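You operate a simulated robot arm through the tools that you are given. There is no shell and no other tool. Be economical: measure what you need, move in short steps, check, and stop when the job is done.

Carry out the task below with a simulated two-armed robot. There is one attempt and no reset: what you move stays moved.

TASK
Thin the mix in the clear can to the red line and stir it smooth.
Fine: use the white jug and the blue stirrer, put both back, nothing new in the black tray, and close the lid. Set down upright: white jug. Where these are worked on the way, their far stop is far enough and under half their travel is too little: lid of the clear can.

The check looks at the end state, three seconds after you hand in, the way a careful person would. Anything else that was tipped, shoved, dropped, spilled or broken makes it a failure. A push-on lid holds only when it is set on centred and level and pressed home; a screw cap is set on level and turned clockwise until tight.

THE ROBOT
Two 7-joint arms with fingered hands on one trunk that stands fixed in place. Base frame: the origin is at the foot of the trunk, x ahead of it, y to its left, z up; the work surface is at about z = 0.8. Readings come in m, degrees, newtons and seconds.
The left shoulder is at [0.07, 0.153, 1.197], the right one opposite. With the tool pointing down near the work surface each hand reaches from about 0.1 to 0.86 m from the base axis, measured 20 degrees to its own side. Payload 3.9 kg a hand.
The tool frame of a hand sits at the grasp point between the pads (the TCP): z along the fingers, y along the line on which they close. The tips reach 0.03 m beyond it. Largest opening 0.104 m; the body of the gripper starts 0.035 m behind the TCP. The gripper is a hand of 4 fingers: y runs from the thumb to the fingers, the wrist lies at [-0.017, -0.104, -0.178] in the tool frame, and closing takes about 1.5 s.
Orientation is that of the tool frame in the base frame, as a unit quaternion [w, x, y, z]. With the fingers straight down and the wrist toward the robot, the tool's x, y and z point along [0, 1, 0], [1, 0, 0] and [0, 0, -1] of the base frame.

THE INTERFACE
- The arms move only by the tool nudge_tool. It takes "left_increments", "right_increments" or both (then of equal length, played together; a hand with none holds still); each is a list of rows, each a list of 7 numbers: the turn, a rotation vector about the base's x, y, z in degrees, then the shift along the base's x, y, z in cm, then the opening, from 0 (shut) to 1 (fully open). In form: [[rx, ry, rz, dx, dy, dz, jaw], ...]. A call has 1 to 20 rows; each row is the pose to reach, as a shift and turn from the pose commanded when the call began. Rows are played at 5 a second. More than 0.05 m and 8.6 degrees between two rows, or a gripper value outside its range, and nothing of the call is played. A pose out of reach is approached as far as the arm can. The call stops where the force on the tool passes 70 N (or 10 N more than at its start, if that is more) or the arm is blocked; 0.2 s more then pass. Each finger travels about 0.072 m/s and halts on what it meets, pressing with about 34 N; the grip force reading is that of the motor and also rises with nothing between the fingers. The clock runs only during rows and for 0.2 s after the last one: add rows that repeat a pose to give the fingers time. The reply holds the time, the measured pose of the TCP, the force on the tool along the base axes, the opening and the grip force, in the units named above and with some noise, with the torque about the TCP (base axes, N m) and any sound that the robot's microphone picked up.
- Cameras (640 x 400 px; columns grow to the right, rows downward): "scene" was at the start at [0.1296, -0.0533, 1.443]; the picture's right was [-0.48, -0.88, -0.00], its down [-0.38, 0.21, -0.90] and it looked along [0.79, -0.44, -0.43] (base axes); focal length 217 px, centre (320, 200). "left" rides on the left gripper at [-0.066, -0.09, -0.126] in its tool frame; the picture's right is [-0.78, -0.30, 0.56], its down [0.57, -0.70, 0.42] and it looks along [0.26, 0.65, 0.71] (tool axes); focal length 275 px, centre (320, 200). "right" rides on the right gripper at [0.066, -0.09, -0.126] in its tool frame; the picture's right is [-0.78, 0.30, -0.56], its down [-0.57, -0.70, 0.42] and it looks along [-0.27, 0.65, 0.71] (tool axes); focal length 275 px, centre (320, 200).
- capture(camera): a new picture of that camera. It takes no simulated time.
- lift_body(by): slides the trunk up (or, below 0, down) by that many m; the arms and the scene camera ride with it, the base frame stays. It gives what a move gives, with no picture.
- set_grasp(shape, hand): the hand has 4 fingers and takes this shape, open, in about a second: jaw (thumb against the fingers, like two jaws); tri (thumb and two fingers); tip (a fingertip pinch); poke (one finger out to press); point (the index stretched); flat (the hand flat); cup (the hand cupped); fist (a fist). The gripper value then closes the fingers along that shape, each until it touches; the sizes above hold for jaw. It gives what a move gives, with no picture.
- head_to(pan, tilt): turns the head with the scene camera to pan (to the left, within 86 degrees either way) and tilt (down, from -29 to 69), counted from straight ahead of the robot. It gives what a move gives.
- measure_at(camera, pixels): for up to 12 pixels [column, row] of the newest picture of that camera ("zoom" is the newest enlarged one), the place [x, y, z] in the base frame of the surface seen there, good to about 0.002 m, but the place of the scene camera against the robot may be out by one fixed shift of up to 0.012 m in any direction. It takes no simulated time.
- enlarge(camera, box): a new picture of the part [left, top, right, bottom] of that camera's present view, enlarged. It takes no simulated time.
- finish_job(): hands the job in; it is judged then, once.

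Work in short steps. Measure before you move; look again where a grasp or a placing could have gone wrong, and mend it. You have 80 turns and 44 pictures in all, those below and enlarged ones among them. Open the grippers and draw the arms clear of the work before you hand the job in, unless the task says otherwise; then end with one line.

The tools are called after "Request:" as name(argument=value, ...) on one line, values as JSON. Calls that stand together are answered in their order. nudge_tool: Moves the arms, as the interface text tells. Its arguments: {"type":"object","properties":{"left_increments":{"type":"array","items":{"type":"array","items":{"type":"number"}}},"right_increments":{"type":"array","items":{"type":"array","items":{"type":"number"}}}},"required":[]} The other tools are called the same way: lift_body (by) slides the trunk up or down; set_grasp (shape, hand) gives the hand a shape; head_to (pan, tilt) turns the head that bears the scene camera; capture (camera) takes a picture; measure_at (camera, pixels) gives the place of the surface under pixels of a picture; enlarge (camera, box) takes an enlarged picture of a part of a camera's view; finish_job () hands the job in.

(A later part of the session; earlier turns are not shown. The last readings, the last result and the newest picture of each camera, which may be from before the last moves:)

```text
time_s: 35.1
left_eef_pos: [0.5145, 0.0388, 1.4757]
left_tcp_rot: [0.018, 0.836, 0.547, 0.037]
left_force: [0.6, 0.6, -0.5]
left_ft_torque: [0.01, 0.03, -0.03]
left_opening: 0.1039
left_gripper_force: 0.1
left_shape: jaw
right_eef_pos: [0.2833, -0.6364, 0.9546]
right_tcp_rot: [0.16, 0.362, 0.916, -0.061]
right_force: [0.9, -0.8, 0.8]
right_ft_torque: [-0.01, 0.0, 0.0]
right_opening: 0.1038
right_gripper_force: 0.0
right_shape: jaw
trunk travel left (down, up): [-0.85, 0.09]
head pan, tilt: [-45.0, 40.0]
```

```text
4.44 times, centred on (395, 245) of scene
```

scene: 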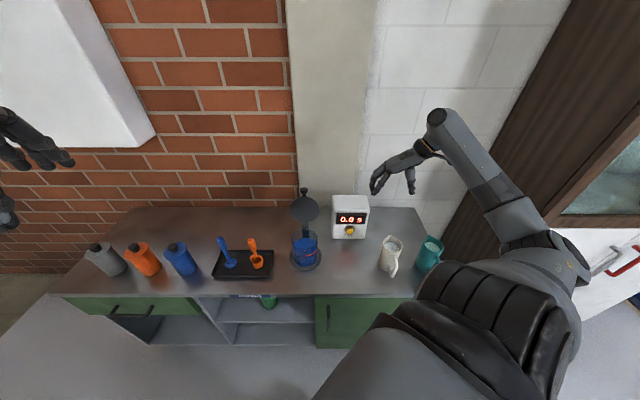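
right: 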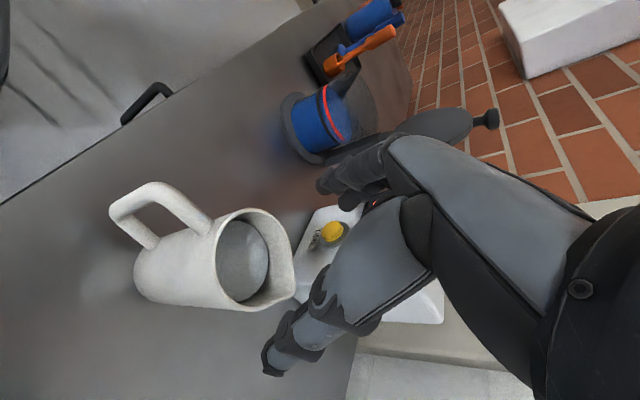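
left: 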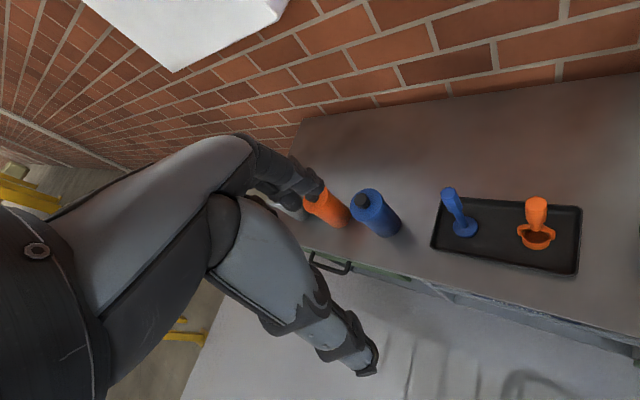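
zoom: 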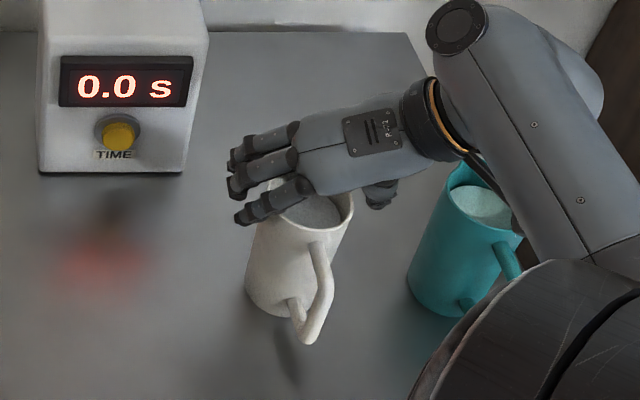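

No contact, and the fingers are outside the rim. I lower 3 cm more and close on the jug body.

Request:
nudge_tool(right_increments=[[0, 0, 0, 0, 0, -1.5, 1], [0, 0, 0, 0, 0, -3, 1], [0, 0, 0, 0, 0, -3, 1]])

Request:
nudge_tool(right_increments=[[0, 0, 0, 0, 0, 0, 0.8], [0, 0, 0, 0, 0, 0, 0.6], [0, 0, 0, 0, 0, 0, 0.4], [0, 0, 0, 0, 0, 0, 0.2], [0, 0, 0, 0, 0, 0, 0.2], [0, 0, 0, 0, 0, 0, 0.2], [0, 0, 0, 0, 0, 0, 0.2]])

Request:
enlarge(camera="scene", box=[350, 200, 440, 290])

```text
time_s: 35.9
left_eef_pos: [0.5148, 0.0389, 1.4753]
left_tcp_rot: [0.019, 0.836, 0.547, 0.036]
left_force: [-0.3, -0.1, 0.9]
left_ft_torque: [-0.03, -0.01, 0.0]
left_opening: 0.1034
left_gripper_force: 0.0
left_shape: jaw
right_eef_pos: [0.283, -0.6368, 0.925]
right_tcp_rot: [0.161, 0.362, 0.916, -0.062]
right_force: [-0.2, 0.8, 0.0]
right_ft_torque: [-0.02, -0.03, -0.02]
right_opening: 0.1039
right_gripper_force: 0.2
right_shape: jaw
trunk travel left (down, up): [-0.85, 0.09]
head pan, tilt: [-45.0, 40.0]
```

```text
time_s: 37.5
left_eef_pos: [0.5152, 0.0381, 1.4755]
left_tcp_rot: [0.02, 0.836, 0.547, 0.036]
left_force: [0.1, 0.1, 0.5]
left_ft_torque: [0.0, -0.02, 0.01]
left_opening: 0.104
left_gripper_force: 0.1
left_shape: jaw
right_eef_pos: [0.2836, -0.6363, 0.9232]
right_tcp_rot: [0.16, 0.362, 0.916, -0.06]
right_force: [-0.9, 0.1, -0.5]
right_ft_torque: [-0.02, 0.06, 0.0]
right_opening: 0.0635
right_gripper_force: 34.0
right_shape: jaw
trunk travel left (down, up): [-0.85, 0.09]
head pan, tilt: [-45.0, 40.0]
```

```text
4.44 times, centred on (395, 245) of scene
```

zoom: 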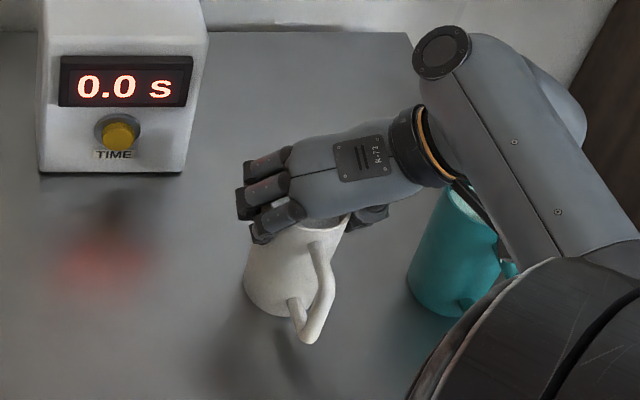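

It grips (opening 0.0635, 34 N) with the jug still upright. I lift 4 cm as a test and note the grasp pose (0.2833,−0.6365,0.9235) for putting it back.

Request:
nudge_tool(right_increments=[[0, 0, 0, 0, 0, 1, 0.2], [0, 0, 0, 0, 0, 2.5, 0.2], [0, 0, 0, 0, 0, 4, 0.2], [0, 0, 0, 0, 0, 4, 0.2]])

Request:
enlarge(camera="scene", box=[350, 200, 440, 290])

```text
time_s: 38.5
left_eef_pos: [0.5151, 0.0381, 1.4753]
left_tcp_rot: [0.018, 0.836, 0.547, 0.037]
left_force: [0.1, -0.5, -0.3]
left_ft_torque: [0.03, -0.01, -0.02]
left_opening: 0.1036
left_gripper_force: 0.1
left_shape: jaw
right_eef_pos: [0.2843, -0.6377, 0.9636]
right_tcp_rot: [0.16, 0.363, 0.916, -0.062]
right_force: [0.3, 1.1, -3.7]
right_ft_torque: [-0.03, -0.01, 0.01]
right_opening: 0.0635
right_gripper_force: 33.8
right_shape: jaw
trunk travel left (down, up): [-0.85, 0.09]
head pan, tilt: [-45.0, 40.0]
```

```text
4.44 times, centred on (395, 245) of scene
```

zoom: 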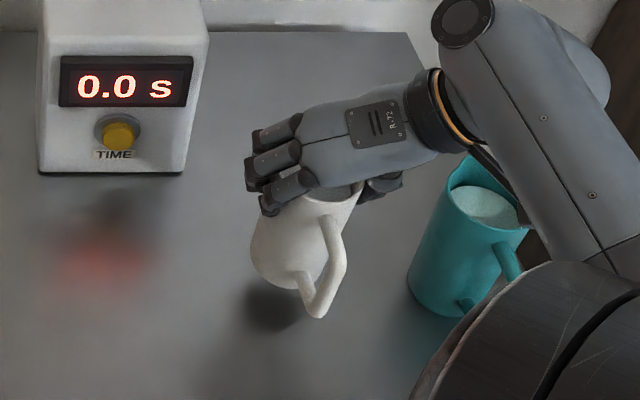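

The jug hangs firmly (≈4 N) and upright. I raise it to z≈1.11 and carry it smoothly beside the can at (0.45,−0.419), turning it +42° so the spout points along +x.

Request:
nudge_tool(right_increments=[[0, 0, 0, 0, 0, 1.5, 0.2], [0, 0, 0, 0, 0, 4, 0.2], [0, 0, 0, 0, 0, 7, 0.2], [0, 0, 2, 0.5, 0.7, 10, 0.2], [0, 0, 5, 1.5, 2, 12.5, 0.2], [0, 0, 9, 3, 4, 14.5, 0.2], [0, 0, 13, 5, 6.5, 15, 0.2], [0, 0, 17, 7, 9, 15, 0.2], [0, 0, 21, 9, 11.5, 15, 0.2], [0, 0, 25, 11, 14, 15, 0.2], [0, 0, 30, 13, 16.5, 15, 0.2], [0, 0, 35, 14.5, 18.8, 15, 0.2], [0, 0, 39, 15.8, 20.5, 15, 0.2], [0, 0, 42, 16.4, 21.4, 15, 0.2], [0, 0, 42, 16.7, 21.8, 15, 0.2], [0, 0, 42, 16.7, 21.8, 15, 0.2]])

Request:
capture(camera="scene")

```text
time_s: 41.9
left_eef_pos: [0.5144, 0.0387, 1.4764]
left_tcp_rot: [0.018, 0.836, 0.547, 0.036]
left_force: [0.4, -0.1, -0.3]
left_ft_torque: [-0.05, 0.0, 0.0]
left_opening: 0.1039
left_gripper_force: 0.0
left_shape: jaw
right_eef_pos: [0.4514, -0.421, 1.1142]
right_tcp_rot: [0.172, 0.01, 0.985, 0.0]
right_force: [-0.1, 0.5, -4.2]
right_ft_torque: [0.0, -0.02, 0.01]
right_opening: 0.0633
right_gripper_force: 34.0
right_shape: jaw
trunk travel left (down, up): [-0.85, 0.09]
head pan, tilt: [-45.0, 40.0]
```

```text
16 pictures are left
```

scene: 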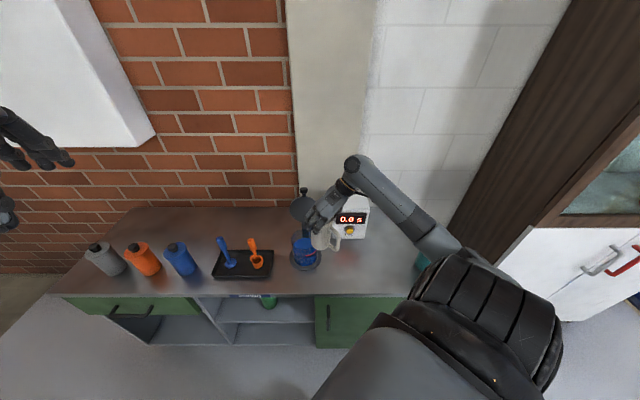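

The jug is beside the can, spout toward +x. I bring the lip over the can while tilting to about 24°, not yet pouring.

Request:
nudge_tool(right_increments=[[0, 3, 0, 0.3, 0, -0.5, 0.2], [0, 7, 0, 0.8, 0, -1.2, 0.2], [0, 11, 0, 1.5, 0, -2, 0.2], [0, 15, 0, 2.2, 0, -3, 0.2], [0, 19, 0, 3, 0, -4, 0.2], [0, 22, 0, 3.5, 0, -5, 0.2], [0, 24, 0, 3.7, 0, -6, 0.2], [0, 24, 0, 3.7, 0, -6.5, 0.2]])

Request:
enlarge(camera="scene", box=[270, 180, 370, 280])

```text
time_s: 43.7
left_eef_pos: [0.515, 0.0376, 1.4746]
left_tcp_rot: [0.018, 0.836, 0.547, 0.036]
left_force: [-0.3, 0.3, -0.1]
left_ft_torque: [-0.04, 0.02, 0.0]
left_opening: 0.1037
left_gripper_force: 0.2
left_shape: jaw
right_eef_pos: [0.489, -0.4203, 1.0493]
right_tcp_rot: [-0.037, 0.009, 0.999, -0.002]
right_force: [-0.7, -0.1, -4.2]
right_ft_torque: [0.01, -0.15, -0.02]
right_opening: 0.0633
right_gripper_force: 33.8
right_shape: jaw
trunk travel left (down, up): [-0.85, 0.09]
head pan, tilt: [-45.0, 40.0]
```

```text
4.00 times, centred on (320, 230) of scene
```

zoom: 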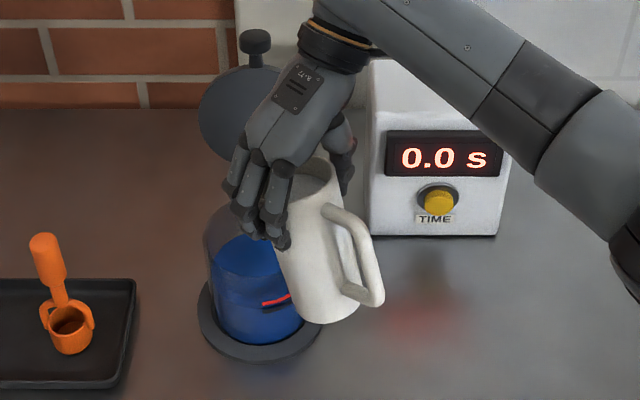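

The lip is over the can, with no contact and no flow yet. I tilt slowly to 36° and watch the weight.

Request:
nudge_tool(right_increments=[[0, 2, 0, 0, 0, 0, 0.2], [0, 4, 0, 0, 0, -0.3, 0.2], [0, 6, 0, 0, 0, -0.6, 0.2], [0, 8, 0, 0, 0, -0.9, 0.2], [0, 10, 0, 0, 0, -1.2, 0.2], [0, 12, 0, 0, 0, -1.4, 0.2], [0, 12, 0, 0, 0, -1.4, 0.2], [0, 12, 0, 0, 0, -1.4, 0.2], [0, 12, 0, 0, 0, -1.4, 0.2]])

Request:
enlarge(camera="scene", box=[280, 200, 350, 280])

```text
time_s: 45.7
left_eef_pos: [0.5147, 0.037, 1.4765]
left_tcp_rot: [0.018, 0.836, 0.547, 0.035]
left_force: [0.4, 0.3, 0.3]
left_ft_torque: [0.0, -0.01, -0.02]
left_opening: 0.1038
left_gripper_force: 0.1
left_shape: jaw
right_eef_pos: [0.4883, -0.419, 1.0337]
right_tcp_rot: [-0.142, 0.01, 0.99, -0.003]
right_force: [0.1, 0.1, -5.0]
right_ft_torque: [0.01, -0.19, -0.01]
right_opening: 0.0633
right_gripper_force: 34.6
right_shape: jaw
trunk travel left (down, up): [-0.85, 0.09]
head pan, tilt: [-45.0, 40.0]
```

```text
5.00 times, centred on (315, 240) of scene
```

zoom: 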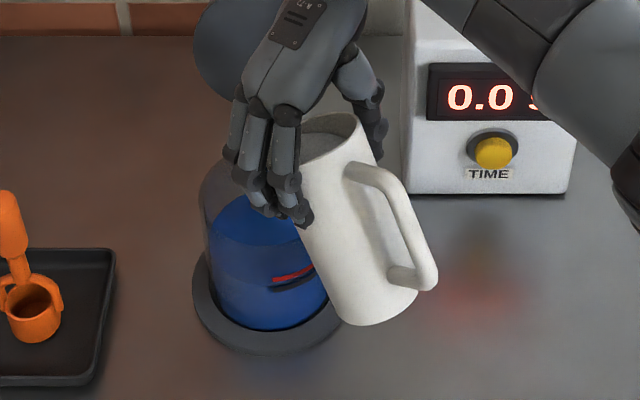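

No flow yet. I tilt on to 43° in small steps, hold, and take the level.

Request:
nudge_tool(right_increments=[[0, 2, 0, 0, 0, 0, 0.2], [0, 4, 0, 0, 0, 0, 0.2], [0, 6, 0, 0, 0, 0, 0.2], [0, 7, 0, 0, 0, 0, 0.2], [0, 7, 0, 0, 0, 0, 0.2], [0, 7, 0, 0, 0, 0, 0.2], [0, 7, 0, 0, 0, 0, 0.2], [0, 7, 0, 0, 0, 0, 0.2]])

Request:
enlarge(camera="scene", box=[280, 200, 350, 280])

Request:
measure_at(camera="zoom", pixels=[[245, 215], [240, 225], [255, 220], [290, 272], [230, 240], [250, 245], [250, 265], [225, 260]])

```text
time_s: 47.5
left_eef_pos: [0.5145, 0.0383, 1.4761]
left_tcp_rot: [0.018, 0.836, 0.547, 0.035]
left_force: [-0.2, 0.1, 0.0]
left_ft_torque: [-0.01, -0.01, 0.0]
left_opening: 0.1036
left_gripper_force: 0.0
left_shape: jaw
right_eef_pos: [0.4887, -0.4204, 1.0351]
right_tcp_rot: [-0.202, 0.008, 0.979, -0.003]
right_force: [-0.1, -0.1, -5.0]
right_ft_torque: [0.0, -0.22, 0.0]
right_opening: 0.0632
right_gripper_force: 34.4
right_shape: jaw
trunk travel left (down, up): [-0.85, 0.09]
head pan, tilt: [-45.0, 40.0]
```

```text
5.00 times, centred on (315, 240) of scene
```

zoom: 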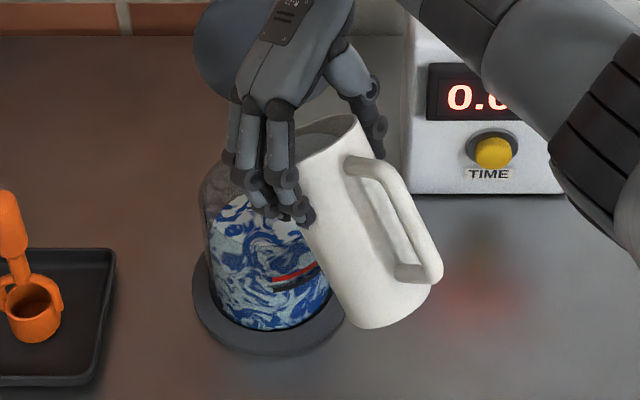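

```text
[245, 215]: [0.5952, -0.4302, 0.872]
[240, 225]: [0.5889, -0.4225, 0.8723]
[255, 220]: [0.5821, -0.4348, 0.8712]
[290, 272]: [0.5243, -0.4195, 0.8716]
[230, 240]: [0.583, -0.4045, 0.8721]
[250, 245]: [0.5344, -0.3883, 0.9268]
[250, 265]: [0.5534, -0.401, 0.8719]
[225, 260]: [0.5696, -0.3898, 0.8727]
```

Thinner has begun to run in (streaks), level still ≈0.872. I tilt 4° more and hold.

Request:
nudge_tool(right_increments=[[0, 1.5, 0, 0, 0, 0, 0.2], [0, 3, 0, 0, 0, 0, 0.2], [0, 4, 0, 0, 0, 0, 0.2], [0, 4, 0, 0, 0, 0, 0.2], [0, 4, 0, 0, 0, 0, 0.2], [0, 4, 0, 0, 0, 0, 0.2], [0, 4, 0, 0, 0, 0, 0.2]])

Request:
enlarge(camera="scene", box=[280, 200, 350, 280])

Request:
measure_at(camera="zoom", pixels=[[245, 215], [240, 225], [255, 220], [290, 272], [230, 240], [300, 277], [280, 280], [225, 255]])

```text
time_s: 49.1
left_eef_pos: [0.5146, 0.0375, 1.4757]
left_tcp_rot: [0.018, 0.836, 0.547, 0.036]
left_force: [-0.5, -0.2, -0.6]
left_ft_torque: [0.0, 0.02, -0.01]
left_opening: 0.1036
left_gripper_force: 0.1
left_shape: jaw
right_eef_pos: [0.4892, -0.4195, 1.0343]
right_tcp_rot: [-0.235, 0.008, 0.972, -0.004]
right_force: [0.0, 0.7, -4.3]
right_ft_torque: [-0.02, -0.14, 0.0]
right_opening: 0.063
right_gripper_force: 34.1
right_shape: jaw
trunk travel left (down, up): [-0.85, 0.09]
head pan, tilt: [-45.0, 40.0]
```

```text
5.00 times, centred on (315, 240) of scene
```

zoom: 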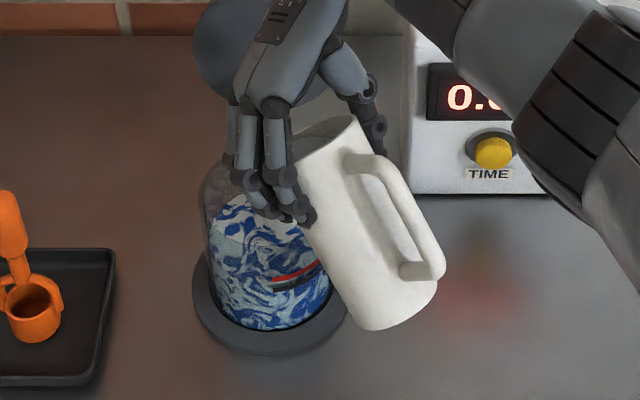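

```text
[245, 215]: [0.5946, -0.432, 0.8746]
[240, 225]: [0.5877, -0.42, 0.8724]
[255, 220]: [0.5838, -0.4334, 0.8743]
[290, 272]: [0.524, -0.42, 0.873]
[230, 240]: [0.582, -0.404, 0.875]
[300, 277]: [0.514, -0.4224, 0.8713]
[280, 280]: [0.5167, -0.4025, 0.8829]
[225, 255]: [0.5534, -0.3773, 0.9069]
```

The level is up about 2 mm, so flow per degree is gentle. I tilt 6° more and hold.

Request:
nudge_tool(right_increments=[[0, 1.5, 0, 0, 0, 0, 0.2], [0, 3, 0, 0, 0, 0, 0.2], [0, 4.5, 0, 0, 0, 0, 0.2], [0, 6, 0, 0, 0, 0, 0.2], [0, 6, 0, 0, 0, 0, 0.2], [0, 6, 0, 0, 0, 0, 0.2], [0, 6, 0, 0, 0, 0, 0.2], [0, 6, 0, 0, 0, 0, 0.2], [0, 6, 0, 0, 0, 0, 0.2]])

Request:
enlarge(camera="scene", box=[280, 200, 350, 280])

Request:
measure_at(camera="zoom", pixels=[[245, 215], [240, 225], [255, 220], [290, 272], [230, 240], [300, 277], [280, 280], [235, 232]])

```text
time_s: 51.1
left_eef_pos: [0.5145, 0.0378, 1.4762]
left_tcp_rot: [0.018, 0.836, 0.547, 0.035]
left_force: [-0.1, -0.4, 0.3]
left_ft_torque: [0.02, -0.02, -0.02]
left_opening: 0.1039
left_gripper_force: 0.1
left_shape: jaw
right_eef_pos: [0.4879, -0.4186, 1.0344]
right_tcp_rot: [-0.286, 0.008, 0.958, -0.005]
right_force: [-0.4, -0.5, -4.4]
right_ft_torque: [-0.03, -0.25, -0.02]
right_opening: 0.0634
right_gripper_force: 34.2
right_shape: jaw
trunk travel left (down, up): [-0.85, 0.09]
head pan, tilt: [-45.0, 40.0]
```

```text
5.00 times, centred on (315, 240) of scene
```

zoom: 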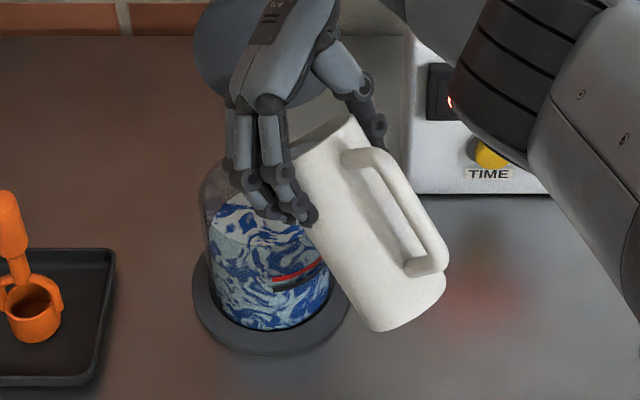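

```text
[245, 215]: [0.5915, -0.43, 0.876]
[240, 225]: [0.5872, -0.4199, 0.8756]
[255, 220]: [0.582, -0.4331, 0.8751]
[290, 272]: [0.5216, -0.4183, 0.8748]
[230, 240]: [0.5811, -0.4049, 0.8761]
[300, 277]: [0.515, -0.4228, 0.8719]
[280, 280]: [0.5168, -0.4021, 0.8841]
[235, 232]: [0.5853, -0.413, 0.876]
```

The level is 0.876, about 10 mm to go, so it needs much more tilt, and in this direction the wrist would reach the upright lid. I swing the jug −60° around the can (spout staying over the middle) so further tilting stays clear of the lid.

Request:
nudge_tool(right_increments=[[0, 0, -7.5, 0.3, 0.9, 0, 0.2], [0, 0, -15, 0.5, 1.75, 0, 0.2], [0, 0, -22.5, 0.8, 2.6, 0, 0.2], [0, 0, -30, 1.2, 3.45, 0, 0.2], [0, 0, -37.5, 1.7, 4.2, 0, 0.2], [0, 0, -45, 2.3, 4.9, 0, 0.2], [0, 0, -52.5, 3, 5.5, 0, 0.2], [0, 0, -60, 3.75, 6, 0, 0.2], [0, 0, -60, 3.75, 6, 0, 0.2]])

Request:
enlarge(camera="scene", box=[260, 180, 360, 280])

```text
time_s: 53.1
left_eef_pos: [0.5154, 0.0388, 1.475]
left_tcp_rot: [0.019, 0.836, 0.547, 0.036]
left_force: [0.8, 0.0, -0.1]
left_ft_torque: [0.01, -0.01, 0.02]
left_opening: 0.1036
left_gripper_force: 0.1
left_shape: jaw
right_eef_pos: [0.5261, -0.36, 1.0354]
right_tcp_rot: [-0.25, 0.487, 0.825, 0.14]
right_force: [-0.5, -0.2, -4.2]
right_ft_torque: [-0.15, -0.08, 0.0]
right_opening: 0.063
right_gripper_force: 33.8
right_shape: jaw
trunk travel left (down, up): [-0.85, 0.09]
head pan, tilt: [-45.0, 40.0]
```

```text
4.00 times, centred on (310, 230) of scene
```

zoom: 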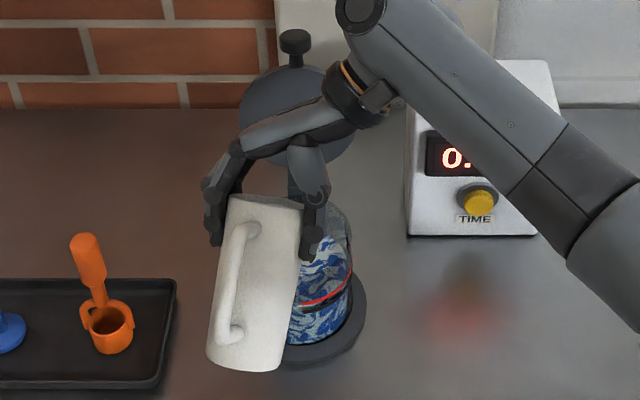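

All clear, with the spout over the can. I tilt 12° further about the new axis, keeping the lip in place, and hold.

Request:
nudge_tool(right_increments=[[1.7, 1, 0, 0.1, -0.1, 0.1, 0.2], [3.5, 2, 0, 0.1, -0.2, 0.3, 0.2], [5.2, 3, 0, 0.2, -0.4, 0.5, 0.2], [7, 4, 0, 0.3, -0.5, 0.6, 0.2], [8.7, 5, 0, 0.4, -0.6, 0.8, 0.2], [10.4, 6, 0, 0.4, -0.8, 0.9, 0.2], [10.4, 6, 0, 0.4, -0.8, 0.9, 0.2], [10.4, 6, 0, 0.4, -0.8, 0.9, 0.2], [10.4, 6, 0, 0.4, -0.8, 0.9, 0.2], [10.4, 6, 0, 0.4, -0.8, 0.9, 0.2], [10.4, 6, 0, 0.4, -0.8, 0.9, 0.2]])

Request:
enlarge(camera="scene", box=[280, 210, 350, 280])

Request:
measure_at(camera="zoom", pixels=[[355, 230], [350, 240], [370, 235], [360, 250], [340, 245], [335, 285], [350, 265], [380, 225], [365, 220], [330, 260]])

```text
time_s: 55.5
left_eef_pos: [0.5146, 0.0388, 1.4764]
left_tcp_rot: [0.019, 0.836, 0.547, 0.036]
left_force: [-0.3, 0.0, 0.0]
left_ft_torque: [0.03, 0.0, -0.01]
left_opening: 0.1039
left_gripper_force: 0.0
left_shape: jaw
right_eef_pos: [0.53, -0.367, 1.0433]
right_tcp_rot: [-0.336, 0.469, 0.795, 0.187]
right_force: [-0.5, -0.2, -3.6]
right_ft_torque: [-0.17, -0.08, -0.01]
right_opening: 0.0631
right_gripper_force: 34.4
right_shape: jaw
trunk travel left (down, up): [-0.85, 0.09]
head pan, tilt: [-45.0, 40.0]
```

```text
5.71 times, centred on (315, 245) of scene
```

zoom: 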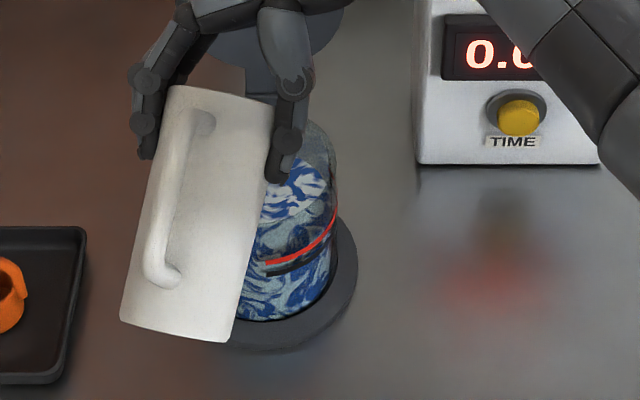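

```text
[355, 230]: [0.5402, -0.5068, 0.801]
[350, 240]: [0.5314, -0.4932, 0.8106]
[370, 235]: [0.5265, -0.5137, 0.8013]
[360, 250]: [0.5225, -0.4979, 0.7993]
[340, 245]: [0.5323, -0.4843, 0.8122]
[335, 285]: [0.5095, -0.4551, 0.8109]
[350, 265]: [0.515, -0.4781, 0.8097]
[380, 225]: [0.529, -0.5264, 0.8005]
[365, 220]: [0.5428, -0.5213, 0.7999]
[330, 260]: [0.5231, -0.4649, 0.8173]
```

Those pixels were outside the can. I measure on the same picture inside it.

Request:
measure_at(camera="zoom", pixels=[[310, 180], [305, 195], [295, 210], [285, 215], [315, 205], [300, 225], [285, 235], [320, 185], [300, 250], [320, 215]])

```text
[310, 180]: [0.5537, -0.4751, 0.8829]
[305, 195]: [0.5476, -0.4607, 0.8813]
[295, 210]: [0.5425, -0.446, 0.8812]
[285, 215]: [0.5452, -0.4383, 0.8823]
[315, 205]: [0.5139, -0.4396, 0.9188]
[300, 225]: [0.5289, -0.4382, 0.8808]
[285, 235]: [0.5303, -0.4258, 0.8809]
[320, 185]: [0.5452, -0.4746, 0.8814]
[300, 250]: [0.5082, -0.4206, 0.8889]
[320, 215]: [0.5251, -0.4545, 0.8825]
```

The level is 0.8815, with the red line at ≈0.886. I tilt 7° more and hold.

Request:
nudge_tool(right_increments=[[1.7, 1, 0, 0.1, -0.1, 0.1, 0.2], [3.5, 2, 0, 0.1, -0.2, 0.2, 0.2], [5.2, 3, 0, 0.2, -0.3, 0.4, 0.2], [6.1, 3.5, 0, 0.3, -0.4, 0.5, 0.2], [6.1, 3.5, 0, 0.3, -0.4, 0.5, 0.2], [6.1, 3.5, 0, 0.3, -0.4, 0.5, 0.2], [6.1, 3.5, 0, 0.3, -0.4, 0.5, 0.2], [6.1, 3.5, 0, 0.3, -0.4, 0.5, 0.2], [6.1, 3.5, 0, 0.3, -0.4, 0.5, 0.2], [6.1, 3.5, 0, 0.3, -0.4, 0.5, 0.2], [6.1, 3.5, 0, 0.3, -0.4, 0.5, 0.2]])

Request:
enlarge(camera="scene", box=[280, 210, 350, 280])

Request:
measure_at(camera="zoom", pixels=[[310, 180], [305, 195], [295, 210], [285, 215], [300, 225], [285, 235], [320, 185], [320, 215], [290, 259], [325, 232], [310, 247], [334, 212]])

```text
time_s: 57.9
left_eef_pos: [0.5152, 0.0379, 1.4768]
left_tcp_rot: [0.018, 0.836, 0.547, 0.036]
left_force: [0.5, 0.2, 0.4]
left_ft_torque: [0.05, -0.01, -0.02]
left_opening: 0.1038
left_gripper_force: 0.1
left_shape: jaw
right_eef_pos: [0.5332, -0.3719, 1.0486]
right_tcp_rot: [-0.384, 0.455, 0.774, 0.215]
right_force: [0.3, -0.8, -3.8]
right_ft_torque: [-0.14, -0.09, -0.02]
right_opening: 0.0628
right_gripper_force: 33.7
right_shape: jaw
trunk travel left (down, up): [-0.85, 0.09]
head pan, tilt: [-45.0, 40.0]
```

```text
5.71 times, centred on (315, 245) of scene
```

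zoom: 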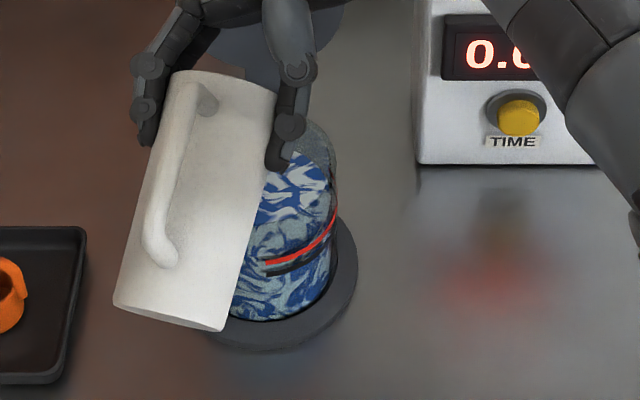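

```text
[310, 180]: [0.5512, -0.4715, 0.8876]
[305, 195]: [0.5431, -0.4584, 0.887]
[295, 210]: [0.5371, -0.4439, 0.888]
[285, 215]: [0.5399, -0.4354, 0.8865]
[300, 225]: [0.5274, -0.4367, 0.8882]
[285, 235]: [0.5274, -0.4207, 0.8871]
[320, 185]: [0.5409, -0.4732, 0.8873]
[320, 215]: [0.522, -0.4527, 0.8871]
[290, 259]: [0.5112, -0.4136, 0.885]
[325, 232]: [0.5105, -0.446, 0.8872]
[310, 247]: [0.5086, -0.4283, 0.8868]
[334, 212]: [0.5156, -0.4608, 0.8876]
```

The level is 0.887, right at the red line (0.8867). I tip the jug back up at once, raising and backing it away from the can.

Request:
nudge_tool(right_increments=[[-6.9, -4, 0, 0, 0, 0.3, 0.2], [-13.8, -8, 0, 0, 0, 0.8, 0.2], [-20.8, -12, 0, 0, 0, 1.6, 0.2], [-27.7, -16, 0, 0, 0, 2.6, 0.2], [-34.6, -20, 0, 0, 0, 4, 0.2], [-41.6, -24, 0, -0.3, 0.5, 5.5, 0.2], [-48.5, -28, 0, -0.6, 1, 7, 0.2], [-55.4, -32, 0, -1, 1.7, 8.5, 0.2], [-62.3, -36, 0, -1.5, 2.6, 10, 0.2], [-62.3, -36, 0, -2, 3.5, 11, 0.2], [-62.3, -36, 0, -2, 3.5, 11, 0.2]])

```text
time_s: 60.3
left_eef_pos: [0.5157, 0.0381, 1.4761]
left_tcp_rot: [0.018, 0.836, 0.547, 0.035]
left_force: [-0.1, 0.0, 0.0]
left_ft_torque: [-0.02, -0.01, -0.01]
left_opening: 0.104
left_gripper_force: 0.1
left_shape: jaw
right_eef_pos: [0.5122, -0.3363, 1.159]
right_tcp_rot: [0.148, 0.501, 0.849, -0.085]
right_force: [-0.4, 0.4, -3.6]
right_ft_torque: [-0.01, -0.01, 0.03]
right_opening: 0.0631
right_gripper_force: 34.0
right_shape: jaw
trunk travel left (down, up): [-0.85, 0.09]
head pan, tilt: [-45.0, 40.0]
```

The jug is upright with 3.6 N left. I carry it back over its starting spot, turning +18°.

Request:
nudge_tool(right_increments=[[0, 0, 1, -1, -1, 0, 0.2], [0, 0, 2, -2.5, -3, 0, 0.2], [0, 0, 3.5, -4.2, -5.4, 0, 0.2], [0, 0, 5, -6, -7.8, 0, 0.2], [0, 0, 6.5, -7.9, -10.3, 0, 0.2], [0, 0, 8, -9.8, -12.8, 0, 0.2], [0, 0, 9.5, -11.7, -15.3, 0, 0.2], [0, 0, 11, -13.6, -17.8, 0, 0.2], [0, 0, 12.5, -15.5, -20.3, 0, 0.2], [0, 0, 14, -17.4, -22.8, 0, 0.2], [0, 0, 15.5, -19.2, -25.2, 0, 0.2], [0, 0, 17, -21, -27.5, 0, 0.2], [0, 0, 18, -22.3, -29.2, 0, 0.2], [0, 0, 18, -22.9, -30, 0, 0.2], [0, 0, 18, -22.9, -30, 0, 0.2], [0, 0, 18, -22.9, -30, 0, 0.2]])

```text
time_s: 63.7
left_eef_pos: [0.5146, 0.0368, 1.4767]
left_tcp_rot: [0.018, 0.836, 0.547, 0.036]
left_force: [-1.2, 0.0, 0.2]
left_ft_torque: [-0.04, 0.01, 0.0]
left_opening: 0.1038
left_gripper_force: 0.0
left_shape: jaw
right_eef_pos: [0.2826, -0.6358, 1.1587]
right_tcp_rot: [0.159, 0.363, 0.916, -0.061]
right_force: [0.6, -0.1, -2.6]
right_ft_torque: [-0.02, 0.0, 0.0]
right_opening: 0.063
right_gripper_force: 34.2
right_shape: jaw
trunk travel left (down, up): [-0.85, 0.09]
head pan, tilt: [-45.0, 40.0]
```

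Pose and turn match the grasp pose. I lower 23.3 cm, slowing near the table.

Request:
nudge_tool(right_increments=[[0, 0, 0, 0, 0, -3, 0.2], [0, 0, 0, 0, 0, -7, 0.2], [0, 0, 0, 0, 0, -11, 0.2], [0, 0, 0, 0, 0, -15, 0.2], [0, 0, 0, 0, 0, -18.5, 0.2], [0, 0, 0, 0, 0, -21, 0.2], [0, 0, 0, 0, 0, -22.3, 0.2], [0, 0, 0, 0, 0, -23, 0.2], [0, 0, 0, 0, 0, -23.4, 0.2], [0, 0, 0, 0, 0, -23.5, 0.2], [0, 0, 0, 0, 0, -23.5, 0.2]])

```text
time_s: 66.1
left_eef_pos: [0.5132, 0.0405, 1.4791]
left_tcp_rot: [0.02, 0.836, 0.547, 0.036]
left_force: [-0.2, 0.0, -0.3]
left_ft_torque: [-0.01, 0.0, 0.02]
left_opening: 0.1035
left_gripper_force: 0.1
left_shape: jaw
right_eef_pos: [0.2845, -0.6349, 0.927]
right_tcp_rot: [0.162, 0.362, 0.916, -0.062]
right_force: [1.8, -2.0, 13.0]
right_ft_torque: [-0.1, -0.17, -0.06]
right_opening: 0.0625
right_gripper_force: 33.9
right_shape: jaw
trunk travel left (down, up): [-0.85, 0.09]
head pan, tilt: [-45.0, 40.0]
```

The table carries the jug (13 N up). I ease up 3 mm, open the hand fully, then rise straight up.

Request:
nudge_tool(right_increments=[[0, 0, 0, 0, 0, 0.3, 0.2], [0, 0, 0, 0, 0, 0.3, 0.5], [0, 0, 0, 0, 0, 0.3, 0.8], [0, 0, 0, 0, 0, 0.3, 1], [0, 0, 0, 0, 0, 0.3, 1], [0, 0, 0, 0, 0, 0.3, 1], [0, 0, 0, 0, 0, 0.3, 1], [0, 0, 0, 0, 0, 2, 1], [0, 0, 0, 0, 0, 5, 1], [0, 0, 0, 0, 0, 9, 1], [0, 0, 0, 0, 0, 13, 1], [0, 0, 0, 0, 0, 17, 1], [0, 0, 0, 0, 0, 20, 1], [0, 0, 0, 0, 0, 20, 1]])

Request:
capture(camera="scene")

Request:
measure_at(camera="scene", pixels=[[220, 240], [224, 248], [229, 262], [221, 244], [304, 250], [253, 242], [250, 250], [306, 256]])

```text
time_s: 69.1
left_eef_pos: [0.5133, 0.0379, 1.4763]
left_tcp_rot: [0.019, 0.836, 0.547, 0.036]
left_force: [0.4, -0.5, -0.5]
left_ft_torque: [-0.03, -0.06, 0.03]
left_opening: 0.1035
left_gripper_force: 0.0
left_shape: jaw
right_eef_pos: [0.2834, -0.6363, 1.1256]
right_tcp_rot: [0.16, 0.363, 0.916, -0.061]
right_force: [0.6, -0.5, -0.5]
right_ft_torque: [0.02, 0.03, 0.0]
right_opening: 0.1036
right_gripper_force: 0.1
right_shape: jaw
trunk travel left (down, up): [-0.85, 0.09]
head pan, tilt: [-45.0, 40.0]
```

```text
7 pictures are left
```

scene: 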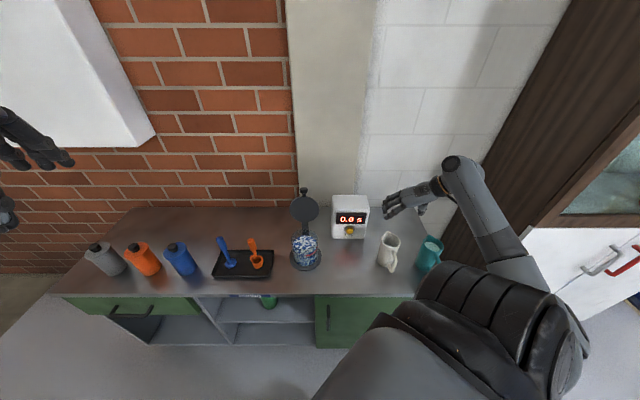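

```text
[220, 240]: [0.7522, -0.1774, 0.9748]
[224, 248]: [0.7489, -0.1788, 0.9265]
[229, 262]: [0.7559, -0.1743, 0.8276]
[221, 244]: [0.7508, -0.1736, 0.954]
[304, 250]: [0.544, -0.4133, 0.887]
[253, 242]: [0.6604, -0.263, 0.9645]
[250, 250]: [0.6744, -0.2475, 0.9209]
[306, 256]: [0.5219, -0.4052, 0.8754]
```

The jug stands upright in place and the mix is at 0.887. Next the blue stirrer: axis ≈ (0.762,−0.170), handle top 0.978, disc foot on the tray. I straighten the right hand, yaw it to −45° and carry it high past the can toward the tray.

Request:
nudge_tool(right_increments=[[4.7, 4.7, 0, 0, 0, 4, 1], [9.4, 9.4, 0, 0, 0, 8, 1], [14, 14, 0, 0, 0, 12, 1], [14, 14, 0, 0, 0, 12, 1]])

Request:
nudge_tool(right_increments=[[0, 0, -7, 2.4, 2.6, 0, 1], [0, 0, -14, 4.9, 5.2, 0, 1], [0, 0, -21, 7.3, 7.8, 0, 1], [0, 0, -28, 9.8, 10.3, 0, 1], [0, 0, -35, 12.2, 12.9, 0, 1], [0, 0, -42, 14.6, 15.5, 0, 1], [0, 0, -49, 17.1, 18.1, 0, 1], [0, 0, -56, 19.5, 20.7, 0, 1], [0, 0, -63, 22, 23.3, 0, 1], [0, 0, -70, 24.4, 25.8, 0, 1], [0, 0, -77, 26.8, 28.4, 0, 1], [0, 0, -84, 29.3, 31, 0, 1], [0, 0, -92, 31.7, 33.6, 0, 1], [0, 0, -92, 31.7, 33.6, 0, 1]])

Request:
lift_body(by=-0.1)

```text
time_s: 70.1
left_eef_pos: [0.5131, 0.0391, 1.4767]
left_tcp_rot: [0.019, 0.836, 0.547, 0.036]
left_force: [0.1, 0.1, -0.9]
left_ft_torque: [-0.01, 0.0, 0.01]
left_opening: 0.1036
left_gripper_force: 0.2
left_shape: jaw
right_eef_pos: [0.2826, -0.6373, 1.244]
right_tcp_rot: [0.0, 0.369, 0.929, 0.007]
right_force: [-0.5, -0.1, -0.3]
right_ft_torque: [0.0, 0.0, -0.04]
right_opening: 0.1038
right_gripper_force: 0.1
right_shape: jaw
trunk travel left (down, up): [-0.85, 0.09]
head pan, tilt: [-45.0, 40.0]
```

```text
time_s: 73.1
left_eef_pos: [0.5132, 0.0383, 1.4765]
left_tcp_rot: [0.019, 0.836, 0.548, 0.037]
left_force: [-0.4, -0.9, 0.0]
left_ft_torque: [0.02, -0.03, 0.01]
left_opening: 0.1037
left_gripper_force: 0.1
left_shape: jaw
right_eef_pos: [0.5983, -0.2991, 1.2435]
right_tcp_rot: [0.007, 0.925, 0.38, 0.004]
right_force: [-0.8, -0.4, -0.2]
right_ft_torque: [0.02, 0.01, 0.01]
right_opening: 0.1039
right_gripper_force: 0.0
right_shape: jaw
trunk travel left (down, up): [-0.85, 0.09]
head pan, tilt: [-45.0, 40.0]
```

```text
time_s: 74.5
left_eef_pos: [0.5141, 0.0395, 1.3765]
left_tcp_rot: [0.019, 0.836, 0.547, 0.037]
left_force: [-0.3, 0.5, 0.1]
left_ft_torque: [0.0, -0.04, 0.0]
left_opening: 0.1037
left_gripper_force: 0.0
left_shape: jaw
right_eef_pos: [0.5997, -0.2995, 1.143]
right_tcp_rot: [0.006, 0.925, 0.38, 0.004]
right_force: [-0.4, 0.2, 0.8]
right_ft_torque: [-0.01, 0.02, 0.0]
right_opening: 0.1039
right_gripper_force: 0.0
right_shape: jaw
trunk travel left (down, up): [-0.75, 0.19]
head pan, tilt: [-45.0, 40.0]
```

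Now I move over the stirrer at z≈1.09 and check alignment with the hand camera.

Request:
nudge_tool(right_increments=[[0, 0, 0, 3.3, 2.6, 0, 1], [0, 0, 0, 6.5, 5.2, 0, 1], [0, 0, 0, 9.8, 7.8, 0, 1], [0, 0, 0, 13, 10.4, -1, 1], [0, 0, 0, 16.2, 13, -3, 1], [0, 0, 0, 16.2, 13, -5, 1], [0, 0, 0, 16.2, 13, -5, 1]])

Request:
capture(camera="right")

```text
time_s: 76.1
left_eef_pos: [0.5141, 0.0368, 1.3763]
left_tcp_rot: [0.019, 0.836, 0.547, 0.037]
left_force: [0.0, 0.6, 0.4]
left_ft_torque: [-0.01, 0.0, -0.03]
left_opening: 0.1038
left_gripper_force: 0.1
left_shape: jaw
right_eef_pos: [0.7623, -0.1711, 1.0909]
right_tcp_rot: [0.006, 0.925, 0.38, 0.003]
right_force: [0.8, -0.8, -0.4]
right_ft_torque: [0.0, 0.01, -0.02]
right_opening: 0.1039
right_gripper_force: 0.1
right_shape: jaw
trunk travel left (down, up): [-0.75, 0.19]
head pan, tilt: [-45.0, 40.0]
```

```text
6 pictures are left
```

right: 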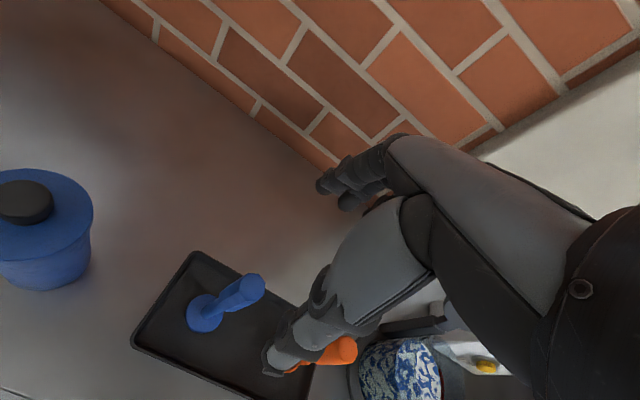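

The handle top shows at (255,286), almost where the TCP axis should be (259,283). I measure it, plus the foot and the orange neighbour.

Request:
measure_at(camera="right", pixels=[[255, 286], [248, 281], [260, 290], [240, 292], [205, 312], [190, 315], [348, 349], [222, 305]])

```text
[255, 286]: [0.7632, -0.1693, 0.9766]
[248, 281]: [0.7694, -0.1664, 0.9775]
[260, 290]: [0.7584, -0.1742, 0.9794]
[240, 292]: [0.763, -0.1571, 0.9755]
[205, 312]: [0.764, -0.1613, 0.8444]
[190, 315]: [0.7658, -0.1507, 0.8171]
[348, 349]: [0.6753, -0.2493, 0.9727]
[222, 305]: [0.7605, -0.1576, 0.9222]
```

The stirrer axis is at (0.762,−0.169), well centred. I lower to z 0.950 and close on the handle.

Request:
nudge_tool(right_increments=[[0, 0, 0, 0, 0.1, -4, 1], [0, 0, 0, 0, 0.2, -8, 1], [0, 0, 0, 0, 0.2, -11, 1], [0, 0, 0, 0, 0.2, -13, 1], [0, 0, 0, 0, 0.2, -14, 1], [0, 0, 0, 0, 0.2, -14, 0.8], [0, 0, 0, 0, 0.2, -14, 0.6], [0, 0, 0, 0, 0.2, -14, 0.4], [0, 0, 0, 0, 0.2, -14, 0.2], [0, 0, 0, 0, 0.2, -14, 0], [0, 0, 0, 0, 0.2, -14, 0], [0, 0, 0, 0, 0.2, -14, 0], [0, 0, 0, 0, 0.2, -14, 0], [0, 0, 0, 0, 0.2, -14, 0]])

```text
time_s: 79.1
left_eef_pos: [0.5145, 0.0388, 1.3766]
left_tcp_rot: [0.02, 0.836, 0.547, 0.036]
left_force: [0.3, 0.3, -1.1]
left_ft_torque: [0.01, 0.03, -0.01]
left_opening: 0.1038
left_gripper_force: 0.0
left_shape: jaw
right_eef_pos: [0.7622, -0.1682, 0.9527]
right_tcp_rot: [0.006, 0.925, 0.38, 0.004]
right_force: [0.3, -0.4, -1.1]
right_ft_torque: [0.03, -0.02, 0.02]
right_opening: 0.0173
right_gripper_force: 34.0
right_shape: jaw
trunk travel left (down, up): [-0.75, 0.19]
head pan, tilt: [-45.0, 40.0]
```

Gripped (opening 0.017). I lift 23 cm and carry it, above the orange one, to over the can centre (0.560,−0.419).

Request:
nudge_tool(right_increments=[[0, 0, 0, 0, 0, 2, 0], [0, 0, 0, 0, 0, 6, 0], [0, 0, 0, 0, 0, 10, 0], [0, 0, 0, 0, 0, 14, 0], [0, 0, 0, 0, 0, 18, 0], [0, 0, 0, 0, 0, 21, 0], [0, 0, 0, 0, 0, 23, 0], [0, 0, 0, -2.2, -2.8, 23, 0], [0, 0, 0, -4.5, -5.6, 23, 0], [0, 0, 0, -6.7, -8.4, 23, 0], [0, 0, 0, -9, -11.2, 23, 0], [0, 0, 0, -11.2, -13.9, 23, 0], [0, 0, 0, -13.5, -16.7, 23, 0], [0, 0, 0, -15.7, -19.5, 23, 0], [0, 0, 0, -17.9, -22.3, 23, 0], [0, 0, 0, -19.6, -24.3, 23, 0], [0, 0, 0, -20.2, -25.1, 23, 0], [0, 0, 0, -20.2, -25.1, 23, 0]])

Request:
enlarge(camera="scene", box=[230, 120, 390, 280])

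```text
time_s: 82.9
left_eef_pos: [0.515, 0.0385, 1.376]
left_tcp_rot: [0.018, 0.836, 0.547, 0.036]
left_force: [0.7, -0.4, 0.3]
left_ft_torque: [-0.01, -0.02, -0.01]
left_opening: 0.1036
left_gripper_force: 0.2
left_shape: jaw
right_eef_pos: [0.5595, -0.4178, 1.183]
right_tcp_rot: [0.006, 0.925, 0.381, 0.004]
right_force: [-0.2, -1.0, -1.8]
right_ft_torque: [-0.03, 0.01, 0.0]
right_opening: 0.0171
right_gripper_force: 33.6
right_shape: jaw
trunk travel left (down, up): [-0.75, 0.19]
head pan, tilt: [-45.0, 40.0]
```

```text
2.50 times, centred on (310, 200) of scene
```

zoom: 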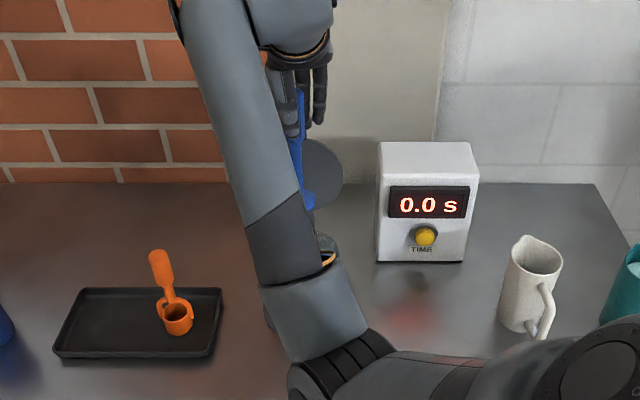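

The stirrer hangs at zoom (300,150) with its disc at (307,197). I check that it hangs plumb before dipping.

Request:
measure_at(camera="zoom", pixels=[[307, 198], [299, 165], [298, 140], [300, 105], [312, 203], [335, 260]])

```text
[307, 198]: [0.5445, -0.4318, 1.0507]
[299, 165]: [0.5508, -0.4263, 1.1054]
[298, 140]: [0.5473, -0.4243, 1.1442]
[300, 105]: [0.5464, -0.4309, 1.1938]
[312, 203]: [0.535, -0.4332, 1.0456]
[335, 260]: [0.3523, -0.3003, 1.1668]
```

It hangs plumb. I lower it into the mix to TCP z 0.978 (disc ≈4 cm under the surface, fingertips above the rim), slowing at the surface.

Request:
nudge_tool(right_increments=[[0, 0, 0, 0, -0.1, -3, 0], [0, 0, 0, 0, -0.1, -6.5, 0], [0, 0, 0, 0, -0.1, -10, 0], [0, 0, 0, 0, -0.1, -12.5, 0], [0, 0, 0, 0, -0.1, -14, 0], [0, 0, 0, 0, -0.1, -15.3, 0], [0, 0, 0, 0, -0.1, -16.6, 0], [0, 0, 0, 0, -0.1, -17.9, 0], [0, 0, 0, 0, -0.1, -19.2, 0], [0, 0, 0, 0, -0.1, -20.5, 0], [0, 0, 0, 0, -0.1, -20.5, 0]])

```text
time_s: 85.3
left_eef_pos: [0.5151, 0.0393, 1.3761]
left_tcp_rot: [0.02, 0.836, 0.547, 0.036]
left_force: [0.0, -0.8, -1.2]
left_ft_torque: [0.03, 0.02, 0.02]
left_opening: 0.1039
left_gripper_force: 0.0
left_shape: jaw
right_eef_pos: [0.5591, -0.4201, 0.9778]
right_tcp_rot: [0.007, 0.925, 0.38, 0.004]
right_force: [-0.2, -0.5, -1.7]
right_ft_torque: [0.02, 0.01, 0.02]
right_opening: 0.0169
right_gripper_force: 34.4
right_shape: jaw
trunk travel left (down, up): [-0.75, 0.19]
head pan, tilt: [-45.0, 40.0]
```

No contact. I stir in circles of 1.3 cm radius.

Request:
nudge_tool(right_increments=[[0, 0, 0, 0.7, 0, 0, 0], [0, 0, 0, 1.3, 0, 0, 0], [0, 0, 0, 0.9, 0.9, 0, 0], [0, 0, 0, 0, 1.3, 0, 0], [0, 0, 0, -0.9, 0.9, 0, 0], [0, 0, 0, -1.3, 0, 0, 0], [0, 0, 0, -0.9, -0.9, 0, 0], [0, 0, 0, 0, -1.3, 0, 0], [0, 0, 0, 0.9, -0.9, 0, 0], [0, 0, 0, 1.3, 0, 0, 0], [0, 0, 0, 0.9, 0.9, 0, 0], [0, 0, 0, 0, 1.3, 0, 0], [0, 0, 0, -0.9, 0.9, 0, 0], [0, 0, 0, -1.3, 0, 0, 0], [0, 0, 0, -0.9, -0.9, 0, 0], [0, 0, 0, 0, -1.3, 0, 0], [0, 0, 0, 0.9, -0.9, 0, 0], [0, 0, 0, 1.3, 0, 0, 0], [0, 0, 0, 0.6, 0, 0, 0], [0, 0, 0, 0, 0, 0, 0]])

Request:
nudge_tool(right_increments=[[0, 0, 0, 0.7, 0, 0, 0], [0, 0, 0, 1.3, 0, 0, 0], [0, 0, 0, 0, 1.3, 0, 0], [0, 0, 0, -1.3, 0, 0, 0], [0, 0, 0, 0, -1.3, 0, 0], [0, 0, 0, 1.3, 0, 0, 0], [0, 0, 0, 0, 1.3, 0, 0], [0, 0, 0, -1.3, 0, 0, 0], [0, 0, 0, 0, -1.3, 0, 0], [0, 0, 0, 1.3, 0, 0, 0], [0, 0, 0, 0, 1.3, 0, 0], [0, 0, 0, -1.3, 0, 0, 0], [0, 0, 0, 0, -1.3, 0, 0], [0, 0, 0, 1.3, 0, 0, 0], [0, 0, 0, 0, 1.3, 0, 0], [0, 0, 0, -1.3, 0, 0, 0], [0, 0, 0, 0, -1.3, 0, 0], [0, 0, 0, 1.3, 0, 0, 0], [0, 0, 0, 0.6, 0, 0, 0], [0, 0, 0, 0, 0, 0, 0]])

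Request:
nudge_tool(right_increments=[[0, 0, 0, 0.7, 0, 0, 0], [0, 0, 0, 1.3, 0, 0, 0], [0, 0, 0, 0, 1.3, 0, 0], [0, 0, 0, -1.3, 0, 0, 0], [0, 0, 0, 0, -1.3, 0, 0], [0, 0, 0, 1.3, 0, 0, 0], [0, 0, 0, 0, 1.3, 0, 0], [0, 0, 0, -1.3, 0, 0, 0], [0, 0, 0, 0, -1.3, 0, 0], [0, 0, 0, 1.3, 0, 0, 0], [0, 0, 0, 0, 1.3, 0, 0], [0, 0, 0, -1.3, 0, 0, 0], [0, 0, 0, 0, -1.3, 0, 0], [0, 0, 0, 1.3, 0, 0, 0], [0, 0, 0, 0, 1.3, 0, 0], [0, 0, 0, -1.3, 0, 0, 0], [0, 0, 0, 0, -1.3, 0, 0], [0, 0, 0, 1.3, 0, 0, 0], [0, 0, 0, 0.6, 0, 0, 0], [0, 0, 0, 0, 0, 0, 0]])

Request:
enlarge(camera="scene", box=[230, 130, 390, 290])

```text
time_s: 89.5
left_eef_pos: [0.5144, 0.0384, 1.3762]
left_tcp_rot: [0.019, 0.836, 0.547, 0.036]
left_force: [-0.5, 0.2, 0.5]
left_ft_torque: [-0.05, 0.01, -0.02]
left_opening: 0.1039
left_gripper_force: 0.0
left_shape: jaw
right_eef_pos: [0.56, -0.4207, 0.9774]
right_tcp_rot: [0.006, 0.925, 0.38, 0.004]
right_force: [-0.2, 0.0, -2.0]
right_ft_torque: [-0.03, 0.0, 0.0]
right_opening: 0.0171
right_gripper_force: 34.0
right_shape: jaw
trunk travel left (down, up): [-0.75, 0.19]
head pan, tilt: [-45.0, 40.0]
```

```text
time_s: 93.7
left_eef_pos: [0.5153, 0.0369, 1.3765]
left_tcp_rot: [0.019, 0.836, 0.547, 0.036]
left_force: [-0.9, 0.6, -0.2]
left_ft_torque: [0.01, 0.01, 0.01]
left_opening: 0.1037
left_gripper_force: 0.1
left_shape: jaw
right_eef_pos: [0.5588, -0.4202, 0.9776]
right_tcp_rot: [0.006, 0.925, 0.38, 0.003]
right_force: [0.4, 0.8, -2.3]
right_ft_torque: [0.01, 0.0, -0.04]
right_opening: 0.0169
right_gripper_force: 33.6
right_shape: jaw
trunk travel left (down, up): [-0.75, 0.19]
head pan, tilt: [-45.0, 40.0]
```

```text
time_s: 97.9
left_eef_pos: [0.5156, 0.038, 1.3761]
left_tcp_rot: [0.019, 0.837, 0.546, 0.035]
left_force: [0.6, 0.0, 0.2]
left_ft_torque: [0.04, 0.02, -0.01]
left_opening: 0.1038
left_gripper_force: 0.1
left_shape: jaw
right_eef_pos: [0.5591, -0.4204, 0.9781]
right_tcp_rot: [0.005, 0.925, 0.381, 0.003]
right_force: [-0.4, -0.6, -0.8]
right_ft_torque: [0.01, 0.02, 0.0]
right_opening: 0.0168
right_gripper_force: 33.5
right_shape: jaw
trunk travel left (down, up): [-0.75, 0.19]
head pan, tilt: [-45.0, 40.0]
```

```text
2.50 times, centred on (310, 210) of scene
```

zoom: 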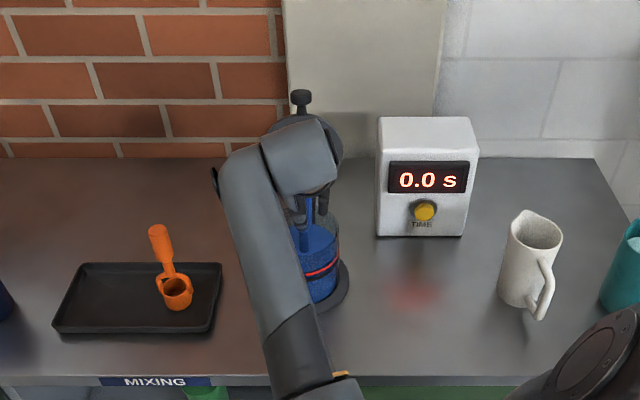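

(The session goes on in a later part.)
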